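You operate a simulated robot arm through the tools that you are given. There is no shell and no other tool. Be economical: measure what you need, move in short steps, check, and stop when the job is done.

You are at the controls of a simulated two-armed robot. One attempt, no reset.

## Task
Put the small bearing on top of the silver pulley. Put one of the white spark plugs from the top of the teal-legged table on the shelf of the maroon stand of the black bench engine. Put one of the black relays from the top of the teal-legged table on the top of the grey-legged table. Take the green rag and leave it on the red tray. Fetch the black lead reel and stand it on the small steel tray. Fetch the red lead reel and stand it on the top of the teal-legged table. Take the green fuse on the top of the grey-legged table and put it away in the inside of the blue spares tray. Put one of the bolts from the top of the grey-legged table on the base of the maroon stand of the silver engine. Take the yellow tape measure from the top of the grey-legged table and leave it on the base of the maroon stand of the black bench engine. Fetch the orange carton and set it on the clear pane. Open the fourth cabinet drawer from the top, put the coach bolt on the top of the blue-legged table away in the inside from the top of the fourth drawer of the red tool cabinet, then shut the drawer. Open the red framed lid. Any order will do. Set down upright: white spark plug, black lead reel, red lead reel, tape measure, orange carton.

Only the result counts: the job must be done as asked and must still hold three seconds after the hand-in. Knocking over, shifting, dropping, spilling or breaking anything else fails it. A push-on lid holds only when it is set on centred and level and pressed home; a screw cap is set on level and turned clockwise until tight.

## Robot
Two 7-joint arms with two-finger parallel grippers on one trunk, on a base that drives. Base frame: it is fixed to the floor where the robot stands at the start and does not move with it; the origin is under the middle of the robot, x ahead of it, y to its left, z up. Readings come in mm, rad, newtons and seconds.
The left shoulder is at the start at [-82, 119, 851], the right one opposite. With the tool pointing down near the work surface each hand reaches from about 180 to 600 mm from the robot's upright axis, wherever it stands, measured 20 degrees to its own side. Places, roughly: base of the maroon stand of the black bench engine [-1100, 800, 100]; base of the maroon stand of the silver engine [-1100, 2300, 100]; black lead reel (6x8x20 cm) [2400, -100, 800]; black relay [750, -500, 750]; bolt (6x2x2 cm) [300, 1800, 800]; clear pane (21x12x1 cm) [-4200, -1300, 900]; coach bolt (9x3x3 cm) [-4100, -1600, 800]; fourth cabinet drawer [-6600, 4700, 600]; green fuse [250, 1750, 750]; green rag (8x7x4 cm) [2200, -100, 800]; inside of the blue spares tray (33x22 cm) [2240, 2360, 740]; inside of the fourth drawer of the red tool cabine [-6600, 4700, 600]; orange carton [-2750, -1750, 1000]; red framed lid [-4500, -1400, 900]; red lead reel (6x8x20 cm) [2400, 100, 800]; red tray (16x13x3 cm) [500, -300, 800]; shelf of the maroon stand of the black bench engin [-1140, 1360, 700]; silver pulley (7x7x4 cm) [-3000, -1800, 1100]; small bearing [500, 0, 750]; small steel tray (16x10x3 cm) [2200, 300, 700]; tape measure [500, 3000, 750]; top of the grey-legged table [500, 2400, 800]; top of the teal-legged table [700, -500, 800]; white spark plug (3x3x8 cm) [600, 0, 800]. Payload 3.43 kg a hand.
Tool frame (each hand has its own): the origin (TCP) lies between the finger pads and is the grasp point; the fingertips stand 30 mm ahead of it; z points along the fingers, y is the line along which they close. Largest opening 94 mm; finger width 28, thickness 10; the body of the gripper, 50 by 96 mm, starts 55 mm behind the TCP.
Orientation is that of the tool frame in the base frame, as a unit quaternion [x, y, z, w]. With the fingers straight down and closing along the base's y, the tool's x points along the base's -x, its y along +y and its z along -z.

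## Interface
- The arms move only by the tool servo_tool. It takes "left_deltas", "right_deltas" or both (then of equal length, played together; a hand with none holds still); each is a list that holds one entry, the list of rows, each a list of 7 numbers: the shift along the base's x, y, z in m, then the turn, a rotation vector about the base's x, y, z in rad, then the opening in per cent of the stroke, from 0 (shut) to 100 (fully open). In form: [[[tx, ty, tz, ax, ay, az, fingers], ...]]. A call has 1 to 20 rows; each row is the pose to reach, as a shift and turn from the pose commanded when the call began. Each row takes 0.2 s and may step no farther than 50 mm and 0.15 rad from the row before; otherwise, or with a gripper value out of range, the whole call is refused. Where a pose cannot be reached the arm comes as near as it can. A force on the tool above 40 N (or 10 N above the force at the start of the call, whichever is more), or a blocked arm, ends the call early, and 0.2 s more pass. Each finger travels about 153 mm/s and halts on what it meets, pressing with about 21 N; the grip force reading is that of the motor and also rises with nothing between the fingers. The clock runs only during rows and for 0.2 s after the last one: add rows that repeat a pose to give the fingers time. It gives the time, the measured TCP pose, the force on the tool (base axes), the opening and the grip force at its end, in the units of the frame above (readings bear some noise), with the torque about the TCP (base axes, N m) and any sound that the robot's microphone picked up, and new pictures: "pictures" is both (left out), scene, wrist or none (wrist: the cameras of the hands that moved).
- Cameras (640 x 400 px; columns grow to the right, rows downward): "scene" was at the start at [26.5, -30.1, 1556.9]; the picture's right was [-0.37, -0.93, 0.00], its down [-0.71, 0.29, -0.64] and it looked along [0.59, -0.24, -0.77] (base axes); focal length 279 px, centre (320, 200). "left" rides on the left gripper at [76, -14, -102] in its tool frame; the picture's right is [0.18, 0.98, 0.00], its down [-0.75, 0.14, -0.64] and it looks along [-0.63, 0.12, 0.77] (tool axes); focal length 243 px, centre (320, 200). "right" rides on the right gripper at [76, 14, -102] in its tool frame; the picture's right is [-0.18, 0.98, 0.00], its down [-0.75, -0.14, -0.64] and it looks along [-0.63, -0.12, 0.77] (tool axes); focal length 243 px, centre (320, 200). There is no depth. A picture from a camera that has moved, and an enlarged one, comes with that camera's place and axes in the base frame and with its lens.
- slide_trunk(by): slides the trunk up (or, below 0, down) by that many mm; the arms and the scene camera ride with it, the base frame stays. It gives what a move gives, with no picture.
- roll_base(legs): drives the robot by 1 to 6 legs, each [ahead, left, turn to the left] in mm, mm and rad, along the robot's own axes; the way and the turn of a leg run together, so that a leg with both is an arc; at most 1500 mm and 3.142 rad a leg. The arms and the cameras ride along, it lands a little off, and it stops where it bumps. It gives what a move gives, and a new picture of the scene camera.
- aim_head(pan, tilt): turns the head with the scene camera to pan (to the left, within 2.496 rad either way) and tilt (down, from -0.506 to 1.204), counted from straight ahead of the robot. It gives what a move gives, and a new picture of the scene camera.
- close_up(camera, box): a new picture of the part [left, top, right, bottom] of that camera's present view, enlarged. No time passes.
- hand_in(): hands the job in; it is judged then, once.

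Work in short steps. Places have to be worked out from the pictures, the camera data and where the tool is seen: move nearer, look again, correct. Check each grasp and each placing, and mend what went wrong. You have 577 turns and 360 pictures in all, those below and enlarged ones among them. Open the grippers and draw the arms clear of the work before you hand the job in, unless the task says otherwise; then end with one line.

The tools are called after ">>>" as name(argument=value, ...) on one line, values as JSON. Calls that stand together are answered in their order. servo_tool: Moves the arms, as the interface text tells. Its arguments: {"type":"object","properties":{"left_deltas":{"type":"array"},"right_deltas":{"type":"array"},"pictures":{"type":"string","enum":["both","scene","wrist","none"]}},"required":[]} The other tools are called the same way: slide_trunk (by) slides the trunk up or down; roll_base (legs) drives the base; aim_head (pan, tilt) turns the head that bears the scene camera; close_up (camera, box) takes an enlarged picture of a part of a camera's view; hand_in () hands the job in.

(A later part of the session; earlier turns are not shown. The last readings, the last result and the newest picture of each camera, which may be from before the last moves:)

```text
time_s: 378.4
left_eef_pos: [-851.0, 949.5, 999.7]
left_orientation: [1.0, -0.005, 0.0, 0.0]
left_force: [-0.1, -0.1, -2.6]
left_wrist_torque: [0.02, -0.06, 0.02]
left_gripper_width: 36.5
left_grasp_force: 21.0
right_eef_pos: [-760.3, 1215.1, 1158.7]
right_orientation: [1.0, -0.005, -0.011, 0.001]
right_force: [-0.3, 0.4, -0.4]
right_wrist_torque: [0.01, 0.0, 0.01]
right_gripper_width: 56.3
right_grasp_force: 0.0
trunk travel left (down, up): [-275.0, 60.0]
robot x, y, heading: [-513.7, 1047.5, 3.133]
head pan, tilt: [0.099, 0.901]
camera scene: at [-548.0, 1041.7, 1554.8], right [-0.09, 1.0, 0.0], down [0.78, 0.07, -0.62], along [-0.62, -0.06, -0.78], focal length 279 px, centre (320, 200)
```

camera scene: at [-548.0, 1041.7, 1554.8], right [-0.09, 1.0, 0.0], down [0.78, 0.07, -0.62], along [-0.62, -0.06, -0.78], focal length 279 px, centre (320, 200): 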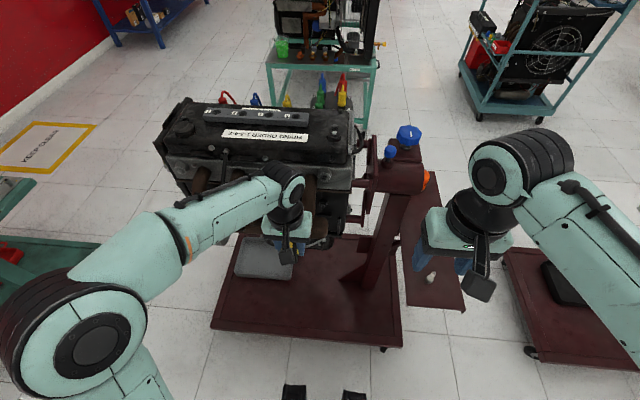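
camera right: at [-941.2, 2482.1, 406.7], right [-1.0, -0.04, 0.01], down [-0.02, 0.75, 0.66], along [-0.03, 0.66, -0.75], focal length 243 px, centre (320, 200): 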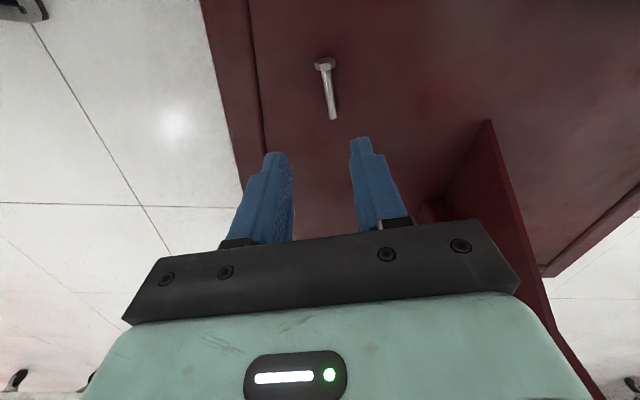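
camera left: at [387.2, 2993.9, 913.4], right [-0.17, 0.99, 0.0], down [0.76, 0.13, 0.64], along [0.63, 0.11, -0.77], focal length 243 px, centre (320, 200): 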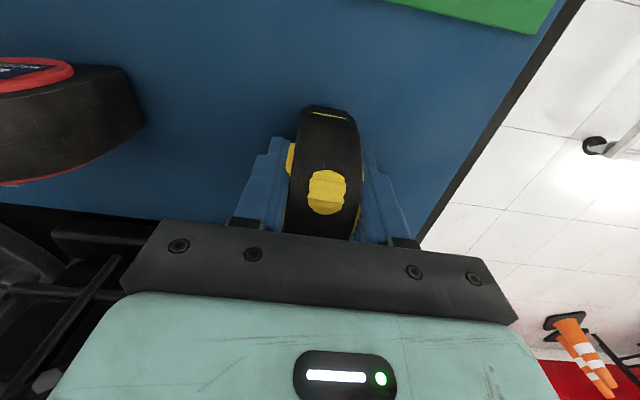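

Plug still upright. I lower the trunk and then the tape toward (-965,950).

>>> slide_trunk(by=-275)

>>> servo_tool(left_deltas=[[[-0.01, 0, -0.045, 0, 0, 0, 0], [-0.02, 0, -0.09, 0, 0, 0, 0], [-0.03, 0, -0.135, 0, 0, 0, 0], [-0.04, 0, -0.18, 0, 0, 0, 0], [-0.05, 0, -0.225, 0, 0, 0, 0], [-0.06, 0, -0.27, 0, 0, 0, 0], [-0.07, 0, -0.315, 0, 0, 0, 0], [-0.08, 0, -0.36, 0, 0, 0, 0], [-0.09, 0, -0.4, 0, 0, 0, 0], [-0.1, 0, -0.445, 0, 0, 0, 0], [-0.11, 0, -0.48, 0, 0, 0, 0], [-0.11, 0, -0.5, 0, 0, 0, 0], [-0.11, 0, -0.5, 0, 0, 0, 0]]], pictures="both")

```text
time_s: 381.1
left_eef_pos: [-849.8, 948.4, 724.5]
left_orientation: [1.0, -0.005, 0.0, 0.0]
left_force: [0.6, -1.1, -3.4]
left_wrist_torque: [0.01, -0.05, -0.04]
left_gripper_width: 36.0
left_grasp_force: 21.3
right_eef_pos: [-760.0, 1215.1, 884.3]
right_orientation: [1.0, -0.005, -0.011, 0.001]
right_force: [-0.4, 0.5, 0.1]
right_wrist_torque: [0.02, 0.0, 0.01]
right_gripper_width: 56.2
right_grasp_force: 0.1
trunk travel left (down, up): [0.0, 335.0]
robot x, y, heading: [-511.5, 1052.6, 3.132]
head pan, tilt: [0.099, 0.901]
```

```text
time_s: 383.9
left_eef_pos: [-958.0, 948.5, 225.1]
left_orientation: [1.0, -0.005, 0.0, 0.001]
left_force: [-0.1, 0.9, -3.7]
left_wrist_torque: [-0.02, -0.06, -0.01]
left_gripper_width: 36.2
left_grasp_force: 20.5
right_eef_pos: [-760.1, 1215.2, 883.8]
right_orientation: [1.0, -0.004, -0.012, 0.0]
right_force: [-0.6, 0.3, 0.1]
right_wrist_torque: [0.02, -0.03, 0.0]
right_gripper_width: 56.3
right_grasp_force: 0.0
trunk travel left (down, up): [0.0, 335.0]
robot x, y, heading: [-512.9, 1054.2, 3.135]
head pan, tilt: [0.099, 0.901]
camera scene: at [-596.8, 1042.0, 1277.8], right [-0.09, 1.0, 0.0], down [0.78, 0.07, -0.62], along [-0.62, -0.06, -0.78], focal length 279 px, centre (320, 200)
camera left: at [-883.8, 961.1, 326.7], right [0.17, -0.98, 0.0], down [-0.76, -0.13, 0.64], along [-0.63, -0.11, -0.77], focal length 243 px, centre (320, 200)
```

scene: 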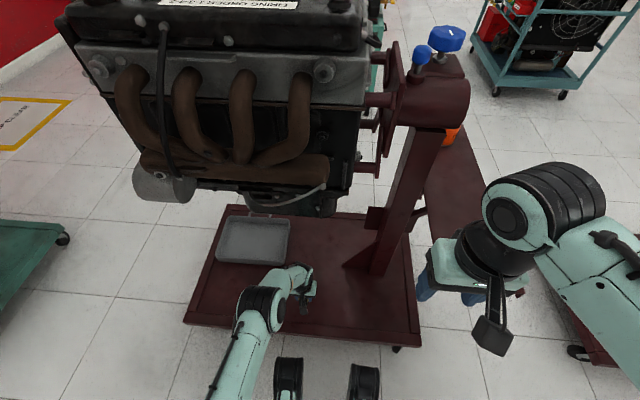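
left: 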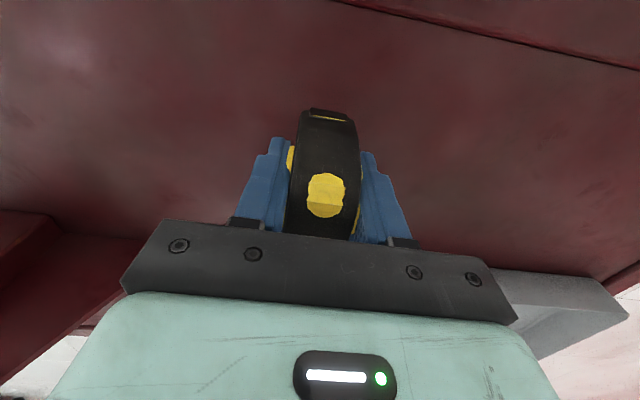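

Over the plate. I lower to just above and then feel.

>>> servo_tool(left_deltas=[[[0, 0, -0.015, 0, 0, 0, 0], [0, 0, -0.027, 0, 0, 0, 0], [0, 0, -0.027, 0, 0, 0, 0]]], pictures="none")

>>> servo_tool(left_deltas=[[[0, 0, -0.003, 0, 0, 0, 0], [0, 0, -0.006, 0, 0, 0, 0], [0, 0, -0.006, 0, 0, 0, 0]]], pictures="none")

>>> servo_tool(left_deltas=[[[0, 0, -0.003, 0, 0, 0, 0], [0, 0, -0.005, 0, 0, 0, 0], [0, 0, -0.005, 0, 0, 0, 0]]], pictures="none")

```text
time_s: 384.7
left_eef_pos: [-959.3, 948.8, 199.3]
left_orientation: [1.0, -0.006, 0.001, 0.001]
left_force: [0.0, 0.5, -3.4]
left_wrist_torque: [-0.01, -0.01, -0.04]
left_gripper_width: 36.5
left_grasp_force: 21.0
right_eef_pos: [-759.9, 1214.6, 884.0]
right_orientation: [1.0, -0.004, -0.012, 0.0]
right_force: [0.7, 0.3, 0.1]
right_wrist_torque: [0.04, -0.05, 0.0]
right_gripper_width: 56.4
right_grasp_force: 0.0
trunk travel left (down, up): [0.0, 335.0]
robot x, y, heading: [-514.8, 1046.8, 3.133]
head pan, tilt: [0.099, 0.901]
```

```text
time_s: 385.5
left_eef_pos: [-961.1, 949.0, 192.8]
left_orientation: [1.0, -0.005, -0.001, -0.001]
left_force: [-0.9, 0.5, -1.8]
left_wrist_torque: [0.02, -0.01, -0.05]
left_gripper_width: 36.1
left_grasp_force: 21.3
right_eef_pos: [-760.6, 1214.4, 883.1]
right_orientation: [1.0, -0.004, -0.012, 0.001]
right_force: [0.2, 0.7, -0.1]
right_wrist_torque: [-0.03, 0.01, -0.01]
right_gripper_width: 56.6
right_grasp_force: 0.1
trunk travel left (down, up): [0.0, 335.0]
robot x, y, heading: [-517.5, 1052.2, 3.136]
head pan, tilt: [0.099, 0.901]
```

```text
time_s: 386.3
left_eef_pos: [-959.5, 948.6, 187.5]
left_orientation: [1.0, -0.005, 0.001, -0.001]
left_force: [0.1, 0.3, -2.1]
left_wrist_torque: [0.0, -0.04, 0.02]
left_gripper_width: 36.1
left_grasp_force: 20.4
right_eef_pos: [-759.3, 1214.7, 884.0]
right_orientation: [1.0, -0.005, -0.011, 0.0]
right_force: [-0.6, 0.3, -0.1]
right_wrist_torque: [0.04, 0.0, 0.0]
right_gripper_width: 56.3
right_grasp_force: 0.1
trunk travel left (down, up): [0.0, 335.0]
robot x, y, heading: [-517.3, 1048.5, 3.131]
head pan, tilt: [0.099, 0.901]
```

>>> servo_tool(left_deltas=[[[0, 0, -0.003, 0, 0, 0, 0], [0, 0, -0.005, 0, 0, 0, 0], [0, 0, -0.005, 0, 0, 0, 0]]], pictures="none")

```text
time_s: 387.1
left_eef_pos: [-961.0, 948.0, 183.8]
left_orientation: [1.0, -0.003, -0.002, 0.001]
left_force: [3.3, -1.0, 15.9]
left_wrist_torque: [0.24, -0.07, -0.03]
left_gripper_width: 36.3
left_grasp_force: 20.9
right_eef_pos: [-759.7, 1214.7, 884.4]
right_orientation: [1.0, -0.005, -0.01, 0.001]
right_force: [-0.8, -0.3, -0.2]
right_wrist_torque: [-0.01, -0.01, 0.04]
right_gripper_width: 56.3
right_grasp_force: 0.1
trunk travel left (down, up): [0.0, 335.0]
robot x, y, heading: [-518.4, 1050.9, 3.134]
head pan, tilt: [0.099, 0.901]
```

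Contact. I release and rise.

>>> servo_tool(left_deltas=[[[0, 0, 0.001, 0, 0, 0, 40], [0, 0, 0.001, 0, 0, 0, 65], [0, 0, 0.001, 0, 0, 0, 70], [0, 0, 0.04, 0, 0, 0, 70], [0, 0, 0.085, 0, 0, 0, 70], [0.01, 0, 0.13, 0, 0, 0, 70], [0.02, 0, 0.175, 0, 0, 0, 70], [0.03, 0, 0.22, 0, 0, 0, 70]]], pictures="wrist")

```text
time_s: 388.9
left_eef_pos: [-926.0, 948.3, 402.6]
left_orientation: [1.0, -0.004, 0.0, -0.001]
left_force: [0.5, -0.6, 1.0]
left_wrist_torque: [-0.02, -0.03, 0.03]
left_gripper_width: 66.0
left_grasp_force: 0.1
right_eef_pos: [-759.6, 1213.6, 883.5]
right_orientation: [1.0, -0.005, -0.011, 0.001]
right_force: [-0.3, -0.7, 0.6]
right_wrist_torque: [0.0, -0.01, -0.01]
right_gripper_width: 56.5
right_grasp_force: 0.0
trunk travel left (down, up): [0.0, 335.0]
robot x, y, heading: [-517.7, 1052.7, 3.133]
head pan, tilt: [0.099, 0.901]
camera left: at [-851.7, 961.5, 503.8], right [0.17, -0.98, 0.0], down [-0.76, -0.13, 0.64], along [-0.63, -0.11, -0.77], focal length 243 px, centre (320, 200)
```

left: 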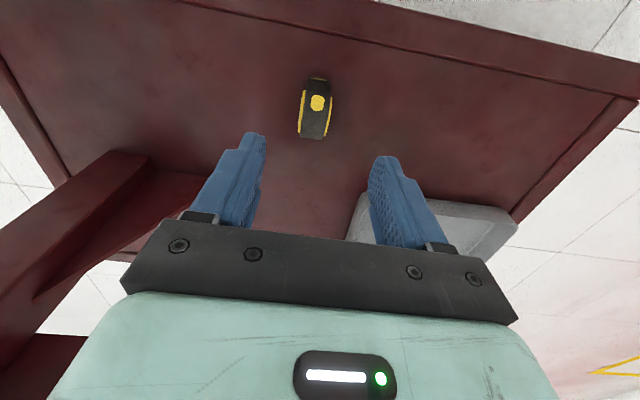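

Tape stands on the base. I raise the arm and trunk, then return to the teal table for the bearing.

>>> servo_tool(left_deltas=[[[0.01, 0, 0.045, 0, 0, 0, 90], [0.02, 0, 0.09, 0, 0, 0, 90], [0.03, 0, 0.135, 0, 0, 0, 90], [0.04, 0, 0.18, 0, 0, 0, 90], [0.05, 0, 0.225, 0, 0, 0, 90], [0.06, 0, 0.27, 0, 0, 0, 90], [0.07, 0, 0.315, 0, 0, 0, 90], [0.08, 0, 0.35, 0, 0, 0, 90], [0.08, 0, 0.35, 0, 0, 0, 90]]], pictures="none")

>>> slide_trunk(by=275)

>>> roll_base(legs=[[-250, 0, 0], [0, 0, -3.14], [0, -1150, 0]])

```text
time_s: 390.9
left_eef_pos: [-848.7, 949.4, 752.1]
left_orientation: [1.0, -0.005, 0.0, 0.0]
left_force: [0.1, -0.6, -0.1]
left_wrist_torque: [-0.02, 0.0, 0.0]
left_gripper_width: 84.3
left_grasp_force: 0.1
right_eef_pos: [-760.4, 1214.4, 883.3]
right_orientation: [1.0, -0.004, -0.012, 0.001]
right_force: [-0.6, 0.1, 0.4]
right_wrist_torque: [0.04, 0.0, 0.02]
right_gripper_width: 56.2
right_grasp_force: 0.1
trunk travel left (down, up): [0.0, 335.0]
robot x, y, heading: [-514.0, 1049.6, 3.137]
head pan, tilt: [0.099, 0.901]
```

```text
time_s: 393.7
left_eef_pos: [-850.5, 948.3, 1028.1]
left_orientation: [1.0, -0.005, 0.0, 0.0]
left_force: [-0.5, -0.6, 0.1]
left_wrist_torque: [0.01, 0.04, 0.02]
left_gripper_width: 84.4
left_grasp_force: 0.0
right_eef_pos: [-759.3, 1215.1, 1158.7]
right_orientation: [1.0, -0.005, -0.011, 0.001]
right_force: [-0.1, -1.2, 0.1]
right_wrist_torque: [-0.01, 0.03, -0.03]
right_gripper_width: 56.4
right_grasp_force: 0.0
trunk travel left (down, up): [-275.0, 60.0]
robot x, y, heading: [-512.3, 1055.2, 3.134]
head pan, tilt: [0.099, 0.901]
```

```text
time_s: 412.7
left_eef_pos: [75.4, 9.6, 1028.3]
left_orientation: [0.0, 1.0, 0.0, 0.0]
left_force: [-0.2, 0.5, 0.9]
left_wrist_torque: [-0.01, 0.03, 0.0]
left_gripper_width: 85.0
left_grasp_force: 0.1
right_eef_pos: [-11.2, -257.6, 1158.7]
right_orientation: [-0.002, 1.0, 0.001, 0.012]
right_force: [-0.4, -0.7, 0.8]
right_wrist_torque: [-0.04, 0.0, 0.0]
right_gripper_width: 56.5
right_grasp_force: 0.0
trunk travel left (down, up): [-275.0, 60.0]
robot x, y, heading: [-260.5, -98.1, 0.006]
head pan, tilt: [0.099, 0.901]
camera scene: at [-228.4, -89.3, 1554.9], right [0.1, -0.99, 0.0], down [-0.78, -0.08, -0.62], along [0.62, 0.06, -0.78], focal length 279 px, centre (320, 200)
```

scene: 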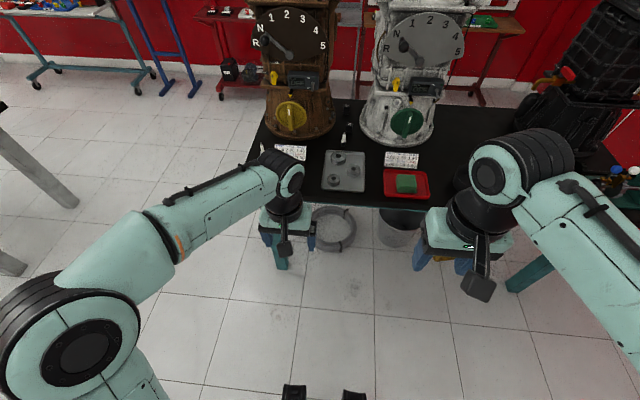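

I enlarge the bearing tray to compare sizes.

>>> close_up(camera="scene", box=[300, 140, 380, 200])

>>> roll_base(legs=[[330, 0, 0]])

>>> close_up(camera="left", box=[0, 0, 640, 400])

```text
6.67 times, centred on (340, 170) of scene
camera zoom: at [-228.4, -89.3, 1554.9], right [0.1, -0.99, 0.0], down [-0.78, -0.08, -0.62], along [0.62, 0.06, -0.78], focal length 1858 px, centre (187, 400)
```

zoom: 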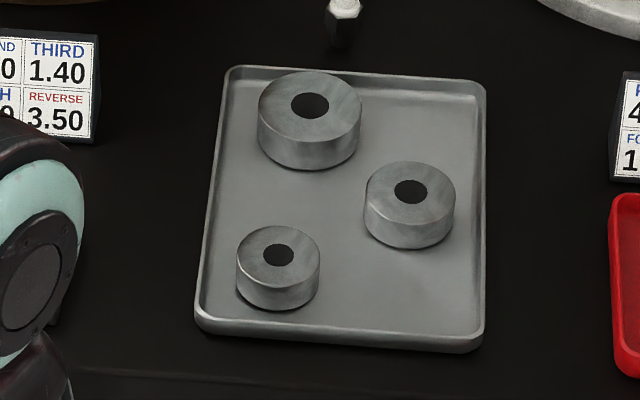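

```text
time_s: 414.9
left_eef_pos: [410.2, 10.1, 1026.5]
left_orientation: [0.0, 1.0, 0.0, -0.001]
left_force: [0.2, -1.0, 0.1]
left_wrist_torque: [-0.01, -0.01, -0.01]
left_gripper_width: 84.5
left_grasp_force: 0.2
right_eef_pos: [322.0, -256.0, 1159.0]
right_orientation: [-0.001, 1.0, 0.001, 0.011]
right_force: [-0.2, -0.5, 0.5]
right_wrist_torque: [0.01, 0.01, 0.0]
right_gripper_width: 56.4
right_grasp_force: 0.1
trunk travel left (down, up): [-275.0, 60.0]
robot x, y, heading: [74.8, -91.8, 0.002]
head pan, tilt: [0.099, 0.901]
camera scene: at [106.7, -88.2, 1554.8], right [0.1, -0.99, 0.0], down [-0.78, -0.08, -0.62], along [0.62, 0.06, -0.78], focal length 279 px, centre (320, 200)
```

scene: 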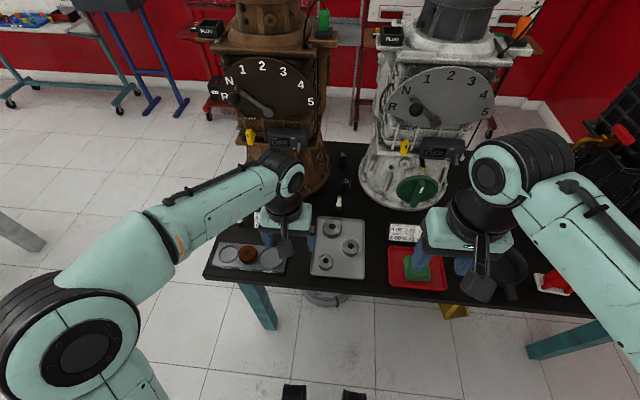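

```text
1.00 times, centred on (320, 200) of left (not enlarged: the box is as wide or as high as the picture)
camera zoom: at [333.1, -5.2, 1128.6], right [-0.18, 0.98, 0.0], down [0.75, 0.14, 0.64], along [0.63, 0.12, -0.77], focal length 243 px, centre (320, 200)
```

zoom: 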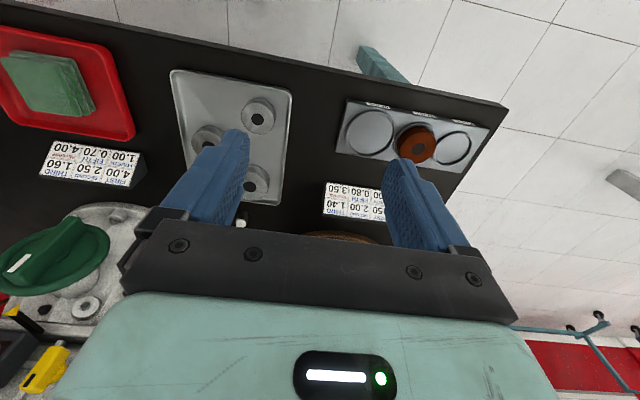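

The smallest bearing is the near one, at about (474,-67), close to the tray rim. I move the left hand above it.

>>> servo_tool(left_deltas=[[[0.02, -0.025, -0.035, 0, 0, 0, 70], [0.04, -0.05, -0.07, 0, 0, 0, 65], [0.063, -0.077, -0.1, 0, 0, 0, 65], [0.063, -0.077, -0.14, 0, 0, 0, 65], [0.063, -0.077, -0.15, 0, 0, 0, 65]]], pictures="wrist")

```text
time_s: 416.1
left_eef_pos: [470.8, -65.9, 876.8]
left_orientation: [0.0, 1.0, 0.0, 0.0]
left_force: [0.0, 0.2, -0.3]
left_wrist_torque: [-0.02, 0.0, -0.03]
left_gripper_width: 61.0
left_grasp_force: 0.1
right_eef_pos: [322.7, -257.2, 1159.2]
right_orientation: [-0.001, 1.0, 0.0, 0.011]
right_force: [0.6, 0.1, 0.5]
right_wrist_torque: [0.02, 0.02, -0.01]
right_gripper_width: 56.5
right_grasp_force: 0.0
trunk travel left (down, up): [-275.0, 60.0]
robot x, y, heading: [77.3, -96.6, 0.006]
head pan, tilt: [0.099, 0.901]
camera left: at [394.4, -81.8, 978.0], right [-0.18, 0.98, 0.0], down [0.75, 0.14, 0.64], along [0.63, 0.12, -0.77], focal length 243 px, centre (320, 200)
```

left: 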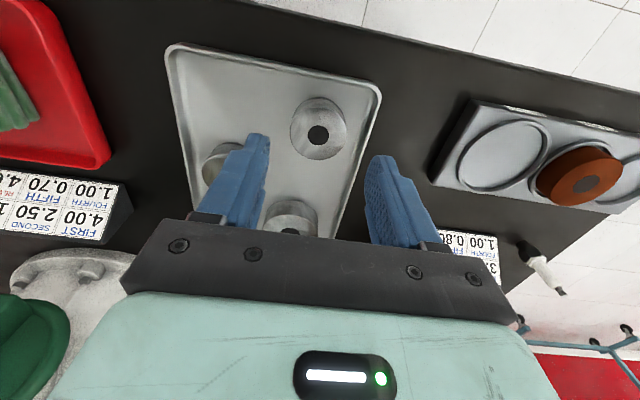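

I narrow to 50 mm so the finger clears the rim, and descend to z≈812, then close.

>>> servo_tool(left_deltas=[[[0.004, -0.003, -0.01, 0, 0, 0, 53], [0.004, -0.003, -0.04, 0, 0, 0, 53], [0.004, -0.003, -0.058, 0, 0, 0, 53], [0.004, -0.003, -0.065, 0, 0, 0, 53], [0.004, -0.003, -0.065, 0, 0, 0, 53]]], pictures="wrist")

```text
time_s: 417.0
left_eef_pos: [475.0, -69.7, 824.0]
left_orientation: [-0.001, 1.0, -0.001, 0.004]
left_force: [-7.4, 1.4, 19.8]
left_wrist_torque: [0.55, 0.31, 0.17]
left_gripper_width: 51.1
left_grasp_force: 0.9
right_eef_pos: [321.2, -256.9, 1157.7]
right_orientation: [-0.001, 1.0, 0.001, 0.011]
right_force: [-0.1, -0.1, -0.4]
right_wrist_torque: [-0.03, 0.0, 0.01]
right_gripper_width: 56.5
right_grasp_force: 0.0
trunk travel left (down, up): [-275.0, 60.0]
robot x, y, heading: [74.4, -95.5, 0.001]
head pan, tilt: [0.099, 0.901]
stopped in row 4 (left hand): the force on the tool passed its limit at 46 N (the readings are from after the stop); the commanded pose is now the measured one
camera left: at [398.4, -84.9, 925.5], right [-0.19, 0.98, 0.0], down [0.75, 0.14, 0.65], along [0.64, 0.12, -0.76], focal length 243 px, centre (320, 200)
```

left: 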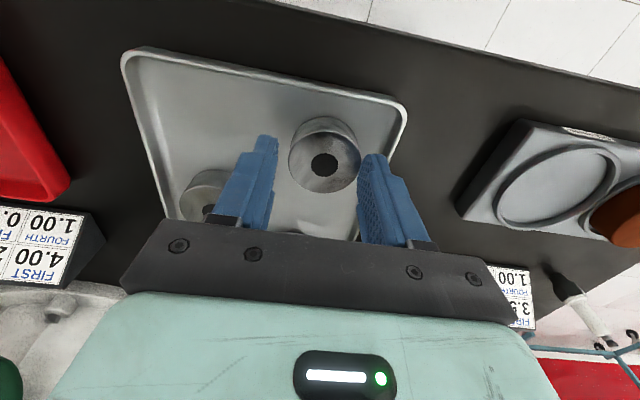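

The +y finger touched the bearing's top edge. I rise, open to 56 mm with a 1 mm shift so the finger fits between bearing and rim, and descend again.

>>> servo_tool(left_deltas=[[[0, 0, 0.012, 0, 0, 0, 53], [0.0, -0.001, 0.012, 0, -0.008, 0, 60], [0.0, -0.001, 0.0, 0, -0.008, 0, 60], [0.0, -0.001, -0.006, 0, -0.008, 0, 60], [0.0, -0.001, -0.012, 0, -0.008, 0, 60], [0.0, -0.001, -0.012, 0, -0.008, 0, 60]]], pictures="wrist")

```text
time_s: 418.4
left_eef_pos: [477.2, -69.6, 810.1]
left_orientation: [0.0, 1.0, -0.001, 0.007]
left_force: [-0.2, -0.1, 0.6]
left_wrist_torque: [0.01, -0.01, -0.01]
left_gripper_width: 56.4
left_grasp_force: 0.0
right_eef_pos: [322.9, -257.2, 1159.6]
right_orientation: [-0.001, 1.0, 0.001, 0.012]
right_force: [-0.3, 0.2, -0.4]
right_wrist_torque: [-0.01, -0.03, 0.02]
right_gripper_width: 56.3
right_grasp_force: 0.0
trunk travel left (down, up): [-275.0, 60.0]
robot x, y, heading: [76.6, -95.5, 0.002]
head pan, tilt: [0.099, 0.901]
camera left: at [399.1, -85.3, 910.4], right [-0.19, 0.98, 0.0], down [0.74, 0.14, 0.65], along [0.64, 0.12, -0.76], focal length 243 px, centre (320, 200)
```

left: 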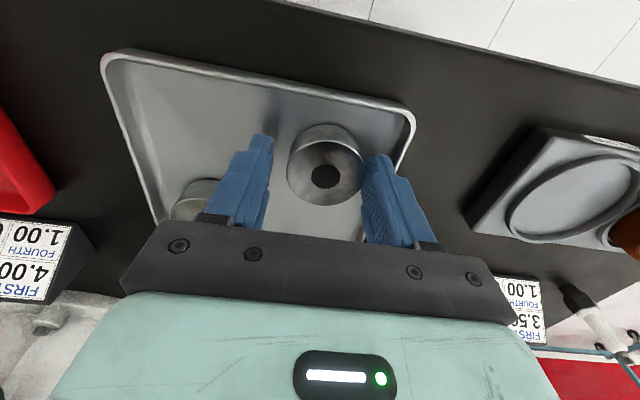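

Fingers are around the bearing. I shift 4 mm back in x, lower 3 mm and close.

>>> servo_tool(left_deltas=[[[-0.004, 0, -0.003, 0, 0, 0, 60], [-0.004, 0, -0.003, 0, 0, 0, 60], [-0.004, 0, -0.003, 0, 0, 0, 20], [-0.004, 0, -0.003, 0, 0, 0, 0], [-0.004, 0, -0.003, 0, 0, 0, 0]]], pictures="wrist")

```text
time_s: 419.6
left_eef_pos: [472.7, -71.2, 806.8]
left_orientation: [-0.002, 1.0, -0.001, 0.006]
left_force: [0.5, -0.4, 0.4]
left_wrist_torque: [0.01, -0.02, 0.03]
left_gripper_width: 45.9
left_grasp_force: 21.2
right_eef_pos: [322.6, -256.6, 1159.3]
right_orientation: [-0.001, 1.0, 0.001, 0.011]
right_force: [-0.1, -0.5, -0.9]
right_wrist_torque: [0.02, 0.03, 0.01]
right_gripper_width: 56.3
right_grasp_force: 0.2
trunk travel left (down, up): [-275.0, 60.0]
robot x, y, heading: [76.8, -96.5, 0.004]
head pan, tilt: [0.099, 0.901]
camera left: at [395.3, -85.9, 907.3], right [-0.19, 0.98, 0.0], down [0.74, 0.14, 0.65], along [0.64, 0.12, -0.76], focal length 243 px, centre (320, 200)
```

left: 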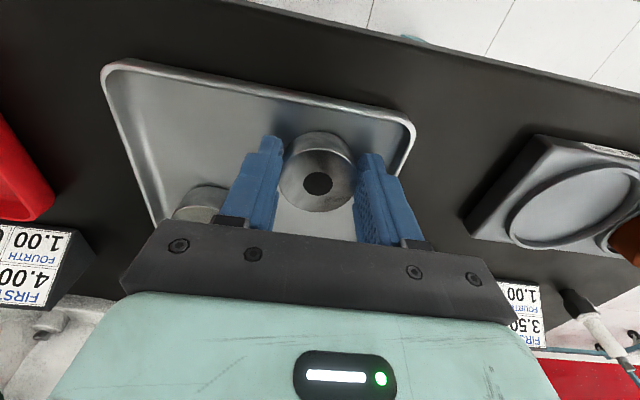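

Small bearing gripped (46 mm). I lift it straight up and retract.

>>> servo_tool(left_deltas=[[[0, 0, 0.03, 0, 0, 0, 0], [0, 0, 0.075, 0, 0, 0, 0], [0, 0, 0.12, 0, 0, 0, 0], [-0.03, 0.02, 0.15, 0, 0, 0, 0], [-0.06, 0.04, 0.18, 0, 0, 0, 0], [-0.09, 0.06, 0.2, 0, 0, 0, 0], [-0.1, 0.07, 0.21, 0, 0, 0, 0], [-0.1, 0.07, 0.21, 0, 0, 0, 0]]], pictures="scene")

```text
time_s: 421.4
left_eef_pos: [371.9, -2.6, 1017.6]
left_orientation: [-0.001, 1.0, -0.002, 0.007]
left_force: [1.4, -0.8, -1.1]
left_wrist_torque: [0.0, 0.03, 0.02]
left_gripper_width: 46.2
left_grasp_force: 21.1
right_eef_pos: [323.4, -256.1, 1158.8]
right_orientation: [-0.001, 1.0, 0.001, 0.011]
right_force: [-0.1, 0.6, -0.4]
right_wrist_torque: [0.02, -0.01, -0.02]
right_gripper_width: 56.4
right_grasp_force: 0.0
trunk travel left (down, up): [-275.0, 60.0]
robot x, y, heading: [71.9, -90.7, -0.002]
head pan, tilt: [0.099, 0.901]
camera scene: at [106.6, -88.2, 1554.9], right [0.1, -0.99, 0.0], down [-0.78, -0.08, -0.62], along [0.62, 0.06, -0.78], focal length 279 px, centre (320, 200)
```

scene: 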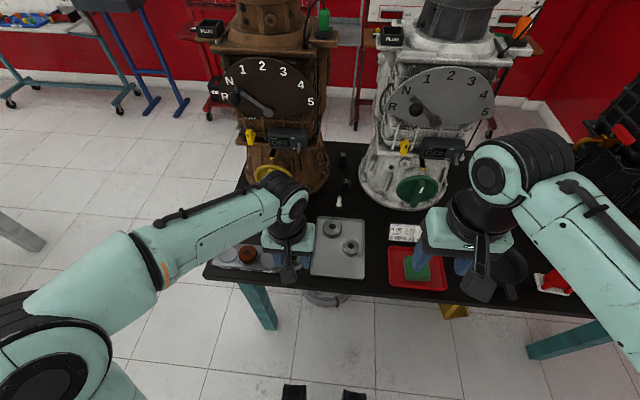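

I back off, turn round and look down the corridor between the engine stands.

>>> roll_base(legs=[[-340, 0, 0], [0, 150, 0], [0, 0, 3.14]])

>>> aim_head(pan=0.0, tilt=0.55)

```text
time_s: 432.6
left_eef_pos: [-560.6, -32.8, 1017.9]
left_orientation: [1.0, -0.002, -0.007, 0.0]
left_force: [-0.3, -0.2, -1.4]
left_wrist_torque: [-0.01, 0.01, 0.0]
left_gripper_width: 46.1
left_grasp_force: 20.8
right_eef_pos: [-509.3, 222.5, 1158.5]
right_orientation: [1.0, -0.001, -0.012, 0.001]
right_force: [0.5, 0.3, 0.9]
right_wrist_torque: [-0.01, 0.03, 0.02]
right_gripper_width: 56.5
right_grasp_force: 0.0
trunk travel left (down, up): [-275.0, 60.0]
robot x, y, heading: [-265.1, 57.1, 3.139]
head pan, tilt: [0.099, 0.901]
camera scene: at [-296.9, 49.8, 1554.9], right [-0.1, 1.0, 0.0], down [0.78, 0.08, -0.62], along [-0.62, -0.06, -0.78], focal length 279 px, centre (320, 200)
```

scene: 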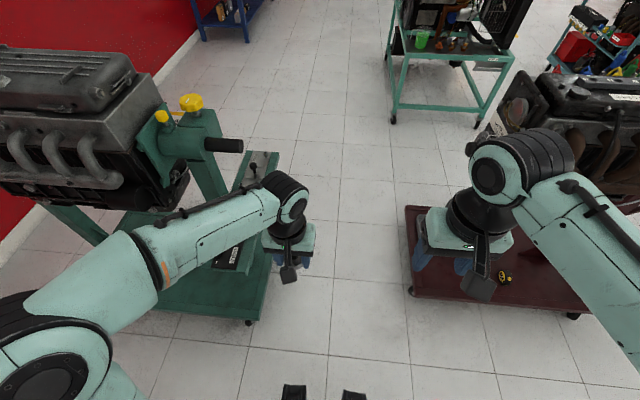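

```text
time_s: 433.4
left_eef_pos: [-562.5, -32.9, 1017.4]
left_orientation: [1.0, -0.002, -0.007, 0.0]
left_force: [-1.2, 0.3, -2.1]
left_wrist_torque: [0.0, -0.03, 0.0]
left_gripper_width: 46.1
left_grasp_force: 20.9
right_eef_pos: [-510.9, 221.4, 1158.8]
right_orientation: [1.0, -0.002, -0.012, 0.0]
right_force: [0.6, 0.5, -0.2]
right_wrist_torque: [-0.02, 0.01, -0.02]
right_gripper_width: 56.7
right_grasp_force: 0.1
trunk travel left (down, up): [-275.0, 60.0]
robot x, y, heading: [-266.1, 60.5, 3.137]
head pan, tilt: [0.0, 0.55]
camera scene: at [-311.6, 57.3, 1584.1], right [0.0, 1.0, 0.0], down [0.52, 0.0, -0.85], along [-0.85, 0.0, -0.52], focal length 279 px, centre (320, 200)
```

scene: 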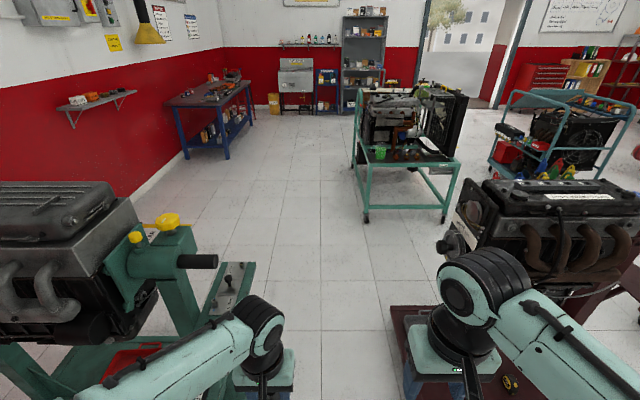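

Corridor spans y≈-330 to 465. I stretch both arms forward to pull the elbows in, then drive through slightly right of centre.

>>> servo_tool(left_deltas=[[[-0.04, 0, -0.01, 0, 0, 0, 0], [-0.08, 0.0, -0.02, 0, 0, 0, 0], [-0.12, 0.0, -0.04, 0, 0, 0, 0], [-0.16, 0.0, -0.06, 0, 0, 0, 0], [-0.19, 0.0, -0.08, 0, 0, 0, 0], [-0.21, 0, -0.1, 0, 0, 0, 0]]], right_deltas=[[[-0.035, -0.01, -0.03, 0, 0, 0, 60], [-0.07, -0.02, -0.06, 0, 0, 0, 60], [-0.105, -0.03, -0.09, 0, 0, 0, 60], [-0.14, -0.04, -0.12, 0, 0, 0, 60], [-0.175, -0.05, -0.15, 0, 0, 0, 60], [-0.21, -0.06, -0.18, 0, 0, 0, 60]]], pictures="none")

>>> roll_base(legs=[[0, -20, 0], [300, 0, 0]])

```text
time_s: 434.8
left_eef_pos: [-774.4, -33.3, 917.5]
left_orientation: [1.0, -0.002, -0.006, -0.001]
left_force: [-0.4, -0.2, -1.7]
left_wrist_torque: [0.03, -0.03, 0.0]
left_gripper_width: 46.1
left_grasp_force: 21.2
right_eef_pos: [-722.7, 163.0, 974.6]
right_orientation: [1.0, -0.001, -0.012, 0.001]
right_force: [-0.2, 0.4, -0.4]
right_wrist_torque: [0.02, -0.02, -0.01]
right_gripper_width: 56.3
right_grasp_force: 0.1
trunk travel left (down, up): [-275.0, 60.0]
robot x, y, heading: [-267.3, 61.5, 3.139]
head pan, tilt: [0.0, 0.55]
```

```text
time_s: 437.3
left_eef_pos: [-1072.5, -9.4, 917.6]
left_orientation: [1.0, -0.004, -0.006, 0.0]
left_force: [-0.2, -0.2, -1.1]
left_wrist_torque: [0.0, -0.05, 0.01]
left_gripper_width: 45.9
left_grasp_force: 20.8
right_eef_pos: [-1020.0, 186.8, 975.5]
right_orientation: [1.0, -0.003, -0.011, 0.001]
right_force: [-0.2, -0.3, 0.1]
right_wrist_torque: [-0.01, -0.02, -0.01]
right_gripper_width: 56.4
right_grasp_force: 0.1
trunk travel left (down, up): [-275.0, 60.0]
robot x, y, heading: [-565.3, 82.7, 3.133]
head pan, tilt: [0.0, 0.55]
camera scene: at [-611.8, 78.5, 1584.1], right [0.01, 1.0, 0.0], down [0.52, 0.0, -0.85], along [-0.85, 0.0, -0.52], focal length 279 px, centre (320, 200)
```

scene: 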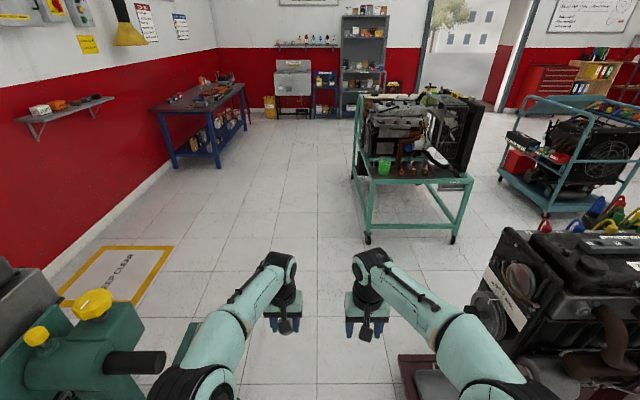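

Clear ahead. I drive through, turn to face the right-hand wall, and approach the wall shelf.

>>> roll_base(legs=[[1300, 0, 0], [0, 0, 1.57], [800, 0, 0], [0, -950, 0]])

>>> aim_head(pan=0.0, tilt=0.45)

```text
time_s: 459.8
left_eef_pos: [-2759.2, -1191.5, 919.4]
left_orientation: [0.718, 0.696, -0.006, 0.004]
left_force: [-0.1, 0.1, -1.8]
left_wrist_torque: [-0.02, 0.0, 0.01]
left_gripper_width: 46.2
left_grasp_force: 20.6
right_eef_pos: [-2954.0, -1134.1, 975.1]
right_orientation: [0.717, 0.697, -0.007, 0.008]
right_force: [-0.8, -0.5, 0.4]
right_wrist_torque: [0.0, -0.01, 0.02]
right_gripper_width: 56.6
right_grasp_force: 0.0
trunk travel left (down, up): [-275.0, 60.0]
robot x, y, heading: [-2836.9, -685.1, -1.601]
head pan, tilt: [0.0, 0.55]
camera scene: at [-2838.2, -729.1, 1584.2], right [-1.0, 0.03, 0.0], down [0.02, 0.52, -0.85], along [-0.03, -0.85, -0.52], focal length 279 px, centre (320, 200)
```

scene: 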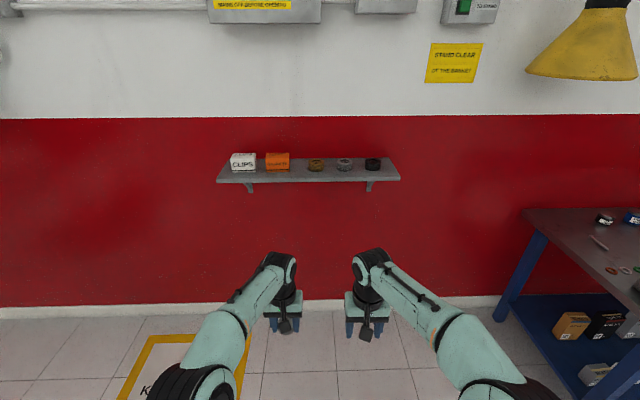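

```text
time_s: 460.5
left_eef_pos: [-2758.4, -1191.9, 918.8]
left_orientation: [0.719, 0.695, -0.005, 0.005]
left_force: [0.1, 0.4, -1.5]
left_wrist_torque: [0.03, 0.02, 0.0]
left_gripper_width: 46.3
left_grasp_force: 20.8
right_eef_pos: [-2954.1, -1133.9, 975.2]
right_orientation: [0.717, 0.697, -0.008, 0.009]
right_force: [-0.1, 0.2, 0.4]
right_wrist_torque: [0.0, -0.01, -0.02]
right_gripper_width: 56.2
right_grasp_force: 0.1
trunk travel left (down, up): [-275.0, 60.0]
robot x, y, heading: [-2837.6, -680.8, -1.597]
head pan, tilt: [0.0, 0.45]
camera scene: at [-2838.2, -731.2, 1593.2], right [-1.0, 0.03, 0.0], down [0.01, 0.44, -0.9], along [-0.03, -0.9, -0.44], focal length 279 px, centre (320, 200)
```

scene: 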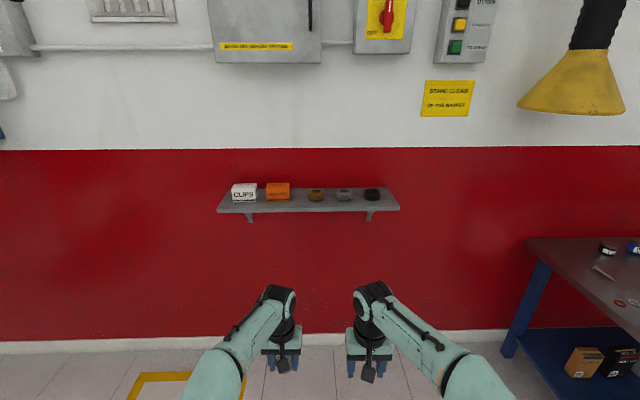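

Shelf holds cartons and three pulleys; silver is the middle pulley near (-2980,-1850), shelf z≈1060. I raise both hands and the trunk before nearing it.

>>> servo_tool(left_deltas=[[[0, 0.03, 0.035, 0, 0, 0, 0], [0, 0.06, 0.07, 0, 0, 0, 0], [0, 0.09, 0.1, 0, 0, 0, 0], [0, 0.12, 0.135, 0, 0, 0, 0], [0, 0.12, 0.18, 0, 0, 0, 0], [0, 0.12, 0.2, 0, 0, 0, 0]]], right_deltas=[[[-0.01, 0.03, 0.03, 0, 0, 0, 60], [-0.02, 0.06, 0.06, 0, 0, 0, 60], [-0.03, 0.09, 0.09, 0, 0, 0, 60], [-0.04, 0.12, 0.11, 0, 0, 0, 60], [-0.05, 0.15, 0.13, 0, 0, 0, 60], [-0.05, 0.15, 0.14, 0, 0, 0, 60]]], pictures="none")

>>> slide_trunk(by=60)

>>> roll_base(legs=[[520, -220, 0.026]])

```text
time_s: 461.9
left_eef_pos: [-2759.9, -1069.9, 1117.5]
left_orientation: [0.718, 0.696, -0.005, 0.003]
left_force: [-0.1, -1.0, -1.7]
left_wrist_torque: [0.02, -0.01, -0.03]
left_gripper_width: 46.0
left_grasp_force: 20.8
right_eef_pos: [-3004.3, -983.1, 1113.6]
right_orientation: [0.718, 0.696, -0.007, 0.008]
right_force: [0.1, -0.1, -0.7]
right_wrist_torque: [0.01, -0.02, 0.01]
right_gripper_width: 56.6
right_grasp_force: 0.0
trunk travel left (down, up): [-275.0, 60.0]
robot x, y, heading: [-2833.6, -678.9, -1.602]
head pan, tilt: [0.0, 0.45]
```

```text
time_s: 462.9
left_eef_pos: [-2758.9, -1071.4, 1178.3]
left_orientation: [0.717, 0.697, -0.005, 0.005]
left_force: [0.1, -0.5, -2.2]
left_wrist_torque: [0.0, 0.0, 0.04]
left_gripper_width: 45.9
left_grasp_force: 21.0
right_eef_pos: [-3004.4, -982.9, 1175.2]
right_orientation: [0.717, 0.697, -0.007, 0.008]
right_force: [0.1, 0.8, -0.3]
right_wrist_torque: [-0.02, 0.02, 0.01]
right_gripper_width: 56.4
right_grasp_force: 0.0
trunk travel left (down, up): [-335.0, 0.0]
robot x, y, heading: [-2834.7, -682.0, -1.599]
head pan, tilt: [0.0, 0.45]
```

```text
time_s: 466.1
left_eef_pos: [-2980.4, -1590.6, 1178.9]
left_orientation: [0.712, 0.702, -0.006, 0.005]
left_force: [0.8, -0.2, -1.5]
left_wrist_torque: [0.02, -0.03, 0.0]
left_gripper_width: 46.2
left_grasp_force: 21.3
right_eef_pos: [-3226.2, -1505.8, 1175.0]
right_orientation: [0.712, 0.702, -0.007, 0.008]
right_force: [-0.6, -0.6, 0.2]
right_wrist_torque: [0.01, 0.04, 0.0]
right_gripper_width: 56.3
right_grasp_force: 0.1
trunk travel left (down, up): [-335.0, 0.0]
robot x, y, heading: [-3064.2, -1202.8, -1.584]
head pan, tilt: [0.0, 0.45]
camera scene: at [-3064.9, -1250.1, 1656.3], right [-1.0, 0.01, 0.0], down [0.01, 0.43, -0.9], along [-0.01, -0.9, -0.43], focal length 279 px, centre (320, 200)
```

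scene: 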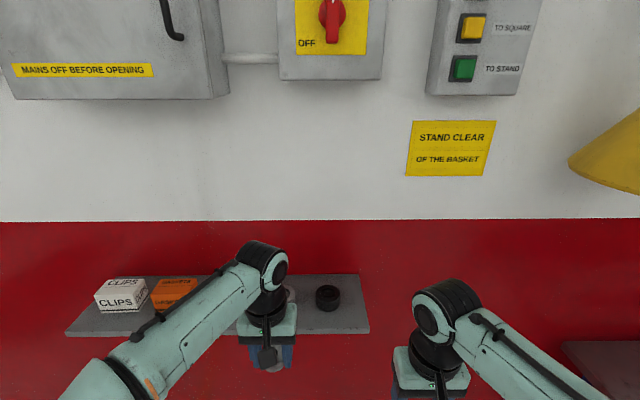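

I look through the left wrist camera for the silver pulley.

>>> close_up(camera="left", box=[0, 0, 640, 400])

>>> close_up(camera="right", box=[0, 0, 640, 400])

```text
1.00 times, centred on (320, 200) of left (not enlarged: the box is as wide or as high as the picture)
camera zoom: at [-2993.8, -1513.6, 1278.6], right [0.99, 0.17, 0.0], down [0.13, -0.75, 0.65], along [0.11, -0.64, -0.76], focal length 243 px, centre (320, 200)
```

zoom: 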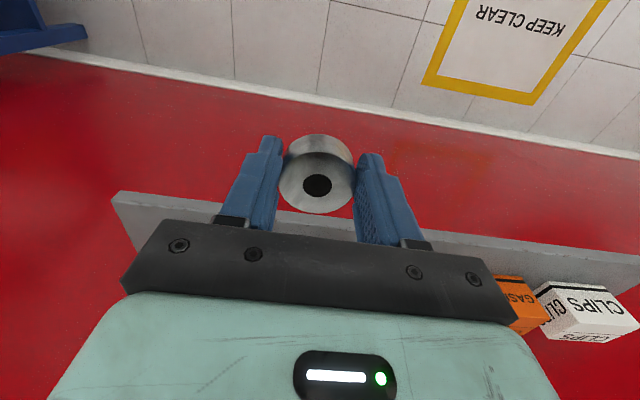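

```text
1.00 times, centred on (320, 200) of right (not enlarged: the box is as wide or as high as the picture)
camera zoom: at [-3210.3, -1427.6, 1277.1], right [0.98, -0.2, 0.01], down [-0.15, -0.74, 0.66], along [-0.13, -0.65, -0.75], focal length 243 px, centre (320, 200)
```

zoom: 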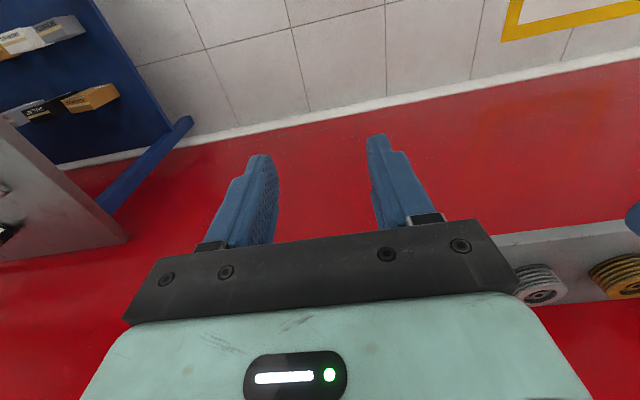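

I yaw the right hand so its camera watches the pulley from the side.

>>> servo_tool(right_deltas=[[[0, 0, 0.01, 0, 0, 0.14, 60], [0, 0, 0.02, 0, 0, 0.28, 60], [0, 0, 0.03, 0, 0, 0.42, 60], [0, 0, 0.03, 0, 0, 0.56, 60], [0, 0, 0.03, 0, 0, 0.7, 60], [0, 0, 0.03, 0, 0, 0.7, 60]]], pictures="wrist")

```text
time_s: 467.5
left_eef_pos: [-2980.5, -1591.1, 1178.4]
left_orientation: [0.712, 0.702, -0.006, 0.005]
left_force: [0.1, 0.3, -1.8]
left_wrist_torque: [0.03, -0.02, -0.01]
left_gripper_width: 46.2
left_grasp_force: 21.1
right_eef_pos: [-3226.0, -1505.3, 1205.9]
right_orientation: [0.427, 0.904, -0.004, 0.01]
right_force: [-0.9, -0.5, 0.0]
right_wrist_torque: [-0.01, -0.01, -0.01]
right_gripper_width: 56.3
right_grasp_force: 0.1
trunk travel left (down, up): [-335.0, 0.0]
robot x, y, heading: [-3061.9, -1199.7, -1.585]
head pan, tilt: [0.0, 0.45]
camera right: at [-3264.6, -1435.8, 1307.4], right [0.88, 0.48, 0.01], down [0.36, -0.66, 0.66], along [0.32, -0.58, -0.75], focal length 243 px, centre (320, 200)
```

right: 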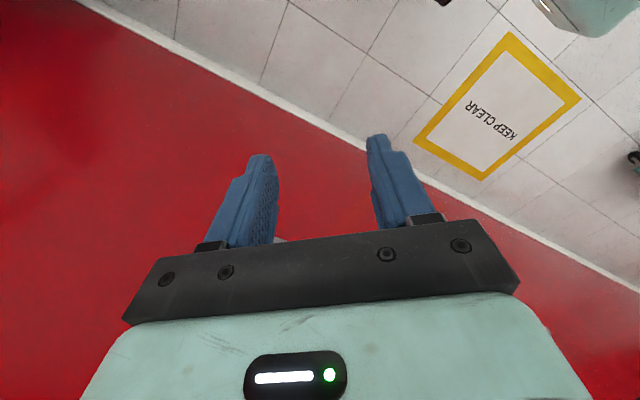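

Not useful; I undo the yaw and shift the left hand aside so the head camera sees the pulley.

>>> servo_tool(right_deltas=[[[0, 0.02, 0, 0, 0, -0.14, 60], [0, 0.04, 0, 0, 0, -0.28, 60], [0, 0.06, 0, 0, 0, -0.42, 60], [0, 0.08, 0, 0, 0, -0.56, 60], [0, 0.08, 0, 0, 0, -0.7, 60]]], left_deltas=[[[0.04, 0, 0, 0, 0, 0, 0], [0.08, 0.02, 0, 0, 0, 0, 0], [0.12, 0.04, 0, 0, 0, 0, 0], [0.14, 0.05, 0, 0, 0, 0, 0], [0.14, 0.05, 0, 0, 0, 0, 0]]], pictures="none")

>>> close_up(camera="scene", box=[60, 240, 380, 360])

```text
time_s: 468.7
left_eef_pos: [-2840.4, -1541.9, 1179.3]
left_orientation: [0.713, 0.702, -0.005, 0.004]
left_force: [0.7, -0.1, -1.4]
left_wrist_torque: [0.03, 0.0, 0.01]
left_gripper_width: 45.8
left_grasp_force: 21.1
right_eef_pos: [-3226.2, -1427.6, 1205.0]
right_orientation: [0.713, 0.701, -0.007, 0.008]
right_force: [0.1, 0.3, -0.3]
right_wrist_torque: [0.01, 0.0, -0.03]
right_gripper_width: 56.4
right_grasp_force: 0.0
trunk travel left (down, up): [-335.0, 0.0]
robot x, y, heading: [-3063.4, -1206.5, -1.583]
head pan, tilt: [0.0, 0.45]
```

```text
2.00 times, centred on (220, 300) of scene
camera zoom: at [-3065.0, -1251.0, 1656.4], right [-1.0, 0.01, 0.0], down [0.01, 0.44, -0.9], along [-0.01, -0.9, -0.44], focal length 557 px, centre (520, 0)
```

zoom: 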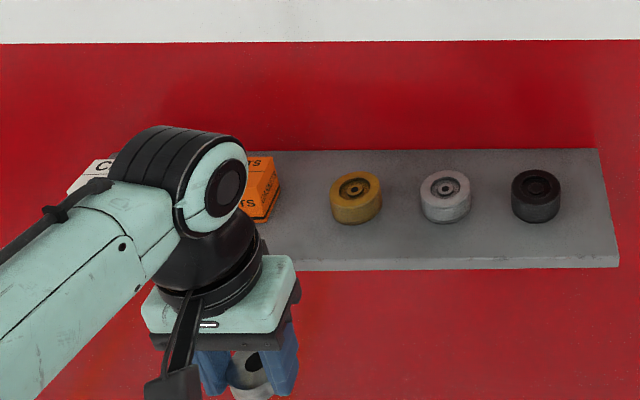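

Silver pulley top centre ≈(-2969,-1825,1096). I roll forward 165 mm and move the bearing above it.

>>> roll_base(legs=[[165, 0, 0.013]])

>>> servo_tool(left_deltas=[[[-0.045, 0, 0.01, 0, 0, 0, 0], [-0.09, 0, 0.01, 0, 0, 0, 0], [-0.125, -0.02, 0.01, 0, 0, 0, 0], [-0.13, -0.06, 0.01, 0, 0, 0, 0], [-0.13, -0.08, 0.01, 0, 0, 0, 0], [-0.13, -0.08, 0.01, 0, 0, 0, 0]]], pictures="both")

```text
time_s: 470.2
left_eef_pos: [-2835.3, -1702.1, 1178.9]
left_orientation: [0.708, 0.706, -0.005, 0.004]
left_force: [0.1, 0.7, -1.7]
left_wrist_torque: [-0.02, -0.01, -0.02]
left_gripper_width: 46.1
left_grasp_force: 20.7
right_eef_pos: [-3222.7, -1591.4, 1206.1]
right_orientation: [0.707, 0.707, -0.007, 0.009]
right_force: [-0.2, 0.1, -0.3]
right_wrist_torque: [-0.01, 0.02, 0.0]
right_gripper_width: 56.5
right_grasp_force: 0.1
trunk travel left (down, up): [-335.0, 0.0]
robot x, y, heading: [-3064.6, -1365.7, -1.57]
head pan, tilt: [0.0, 0.45]
camera scene: at [-3065.3, -1413.7, 1656.2], right [-1.0, 0.0, 0.0], down [0.0, 0.43, -0.9], along [0.0, -0.9, -0.43], focal length 279 px, centre (320, 200)
```

scene: 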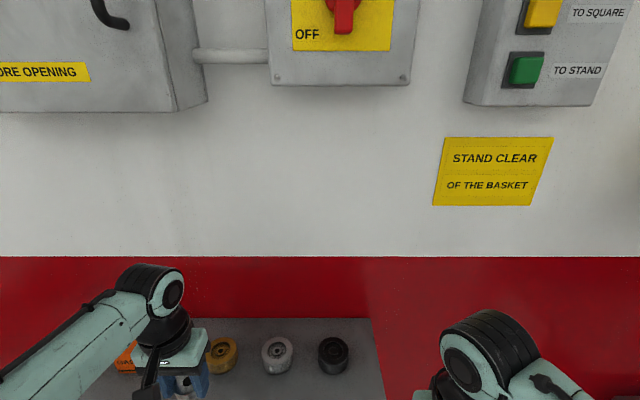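

```text
time_s: 471.6
left_eef_pos: [-2966.7, -1782.7, 1189.8]
left_orientation: [0.708, 0.706, -0.006, 0.005]
left_force: [-0.1, 0.2, -1.6]
left_wrist_torque: [-0.02, 0.01, -0.02]
left_gripper_width: 46.0
left_grasp_force: 21.1
right_eef_pos: [-3223.5, -1591.9, 1206.0]
right_orientation: [0.707, 0.707, -0.007, 0.008]
right_force: [-0.4, -1.0, 1.0]
right_wrist_torque: [-0.02, 0.01, 0.02]
right_gripper_width: 56.6
right_grasp_force: 0.1
trunk travel left (down, up): [-335.0, 0.0]
robot x, y, heading: [-3066.0, -1368.7, -1.568]
head pan, tilt: [0.0, 0.45]
camera scene: at [-3065.4, -1414.4, 1656.4], right [-1.0, 0.0, 0.0], down [0.0, 0.44, -0.9], along [0.0, -0.9, -0.44], focal length 279 px, centre (320, 200)
camera left: at [-2981.4, -1706.3, 1291.0], right [0.98, 0.18, 0.0], down [0.14, -0.75, 0.65], along [0.12, -0.64, -0.76], focal length 243 px, centre (320, 200)
```

scene: 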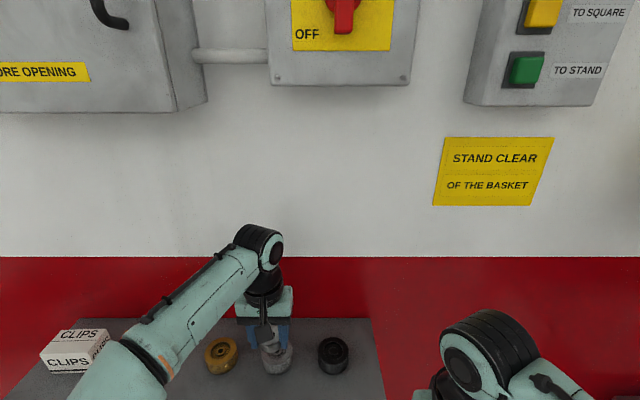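
left: 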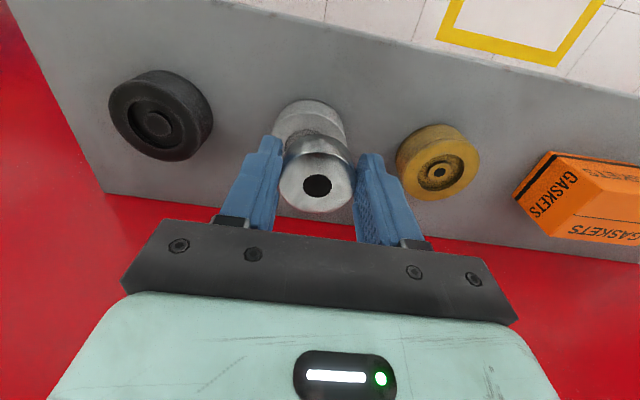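

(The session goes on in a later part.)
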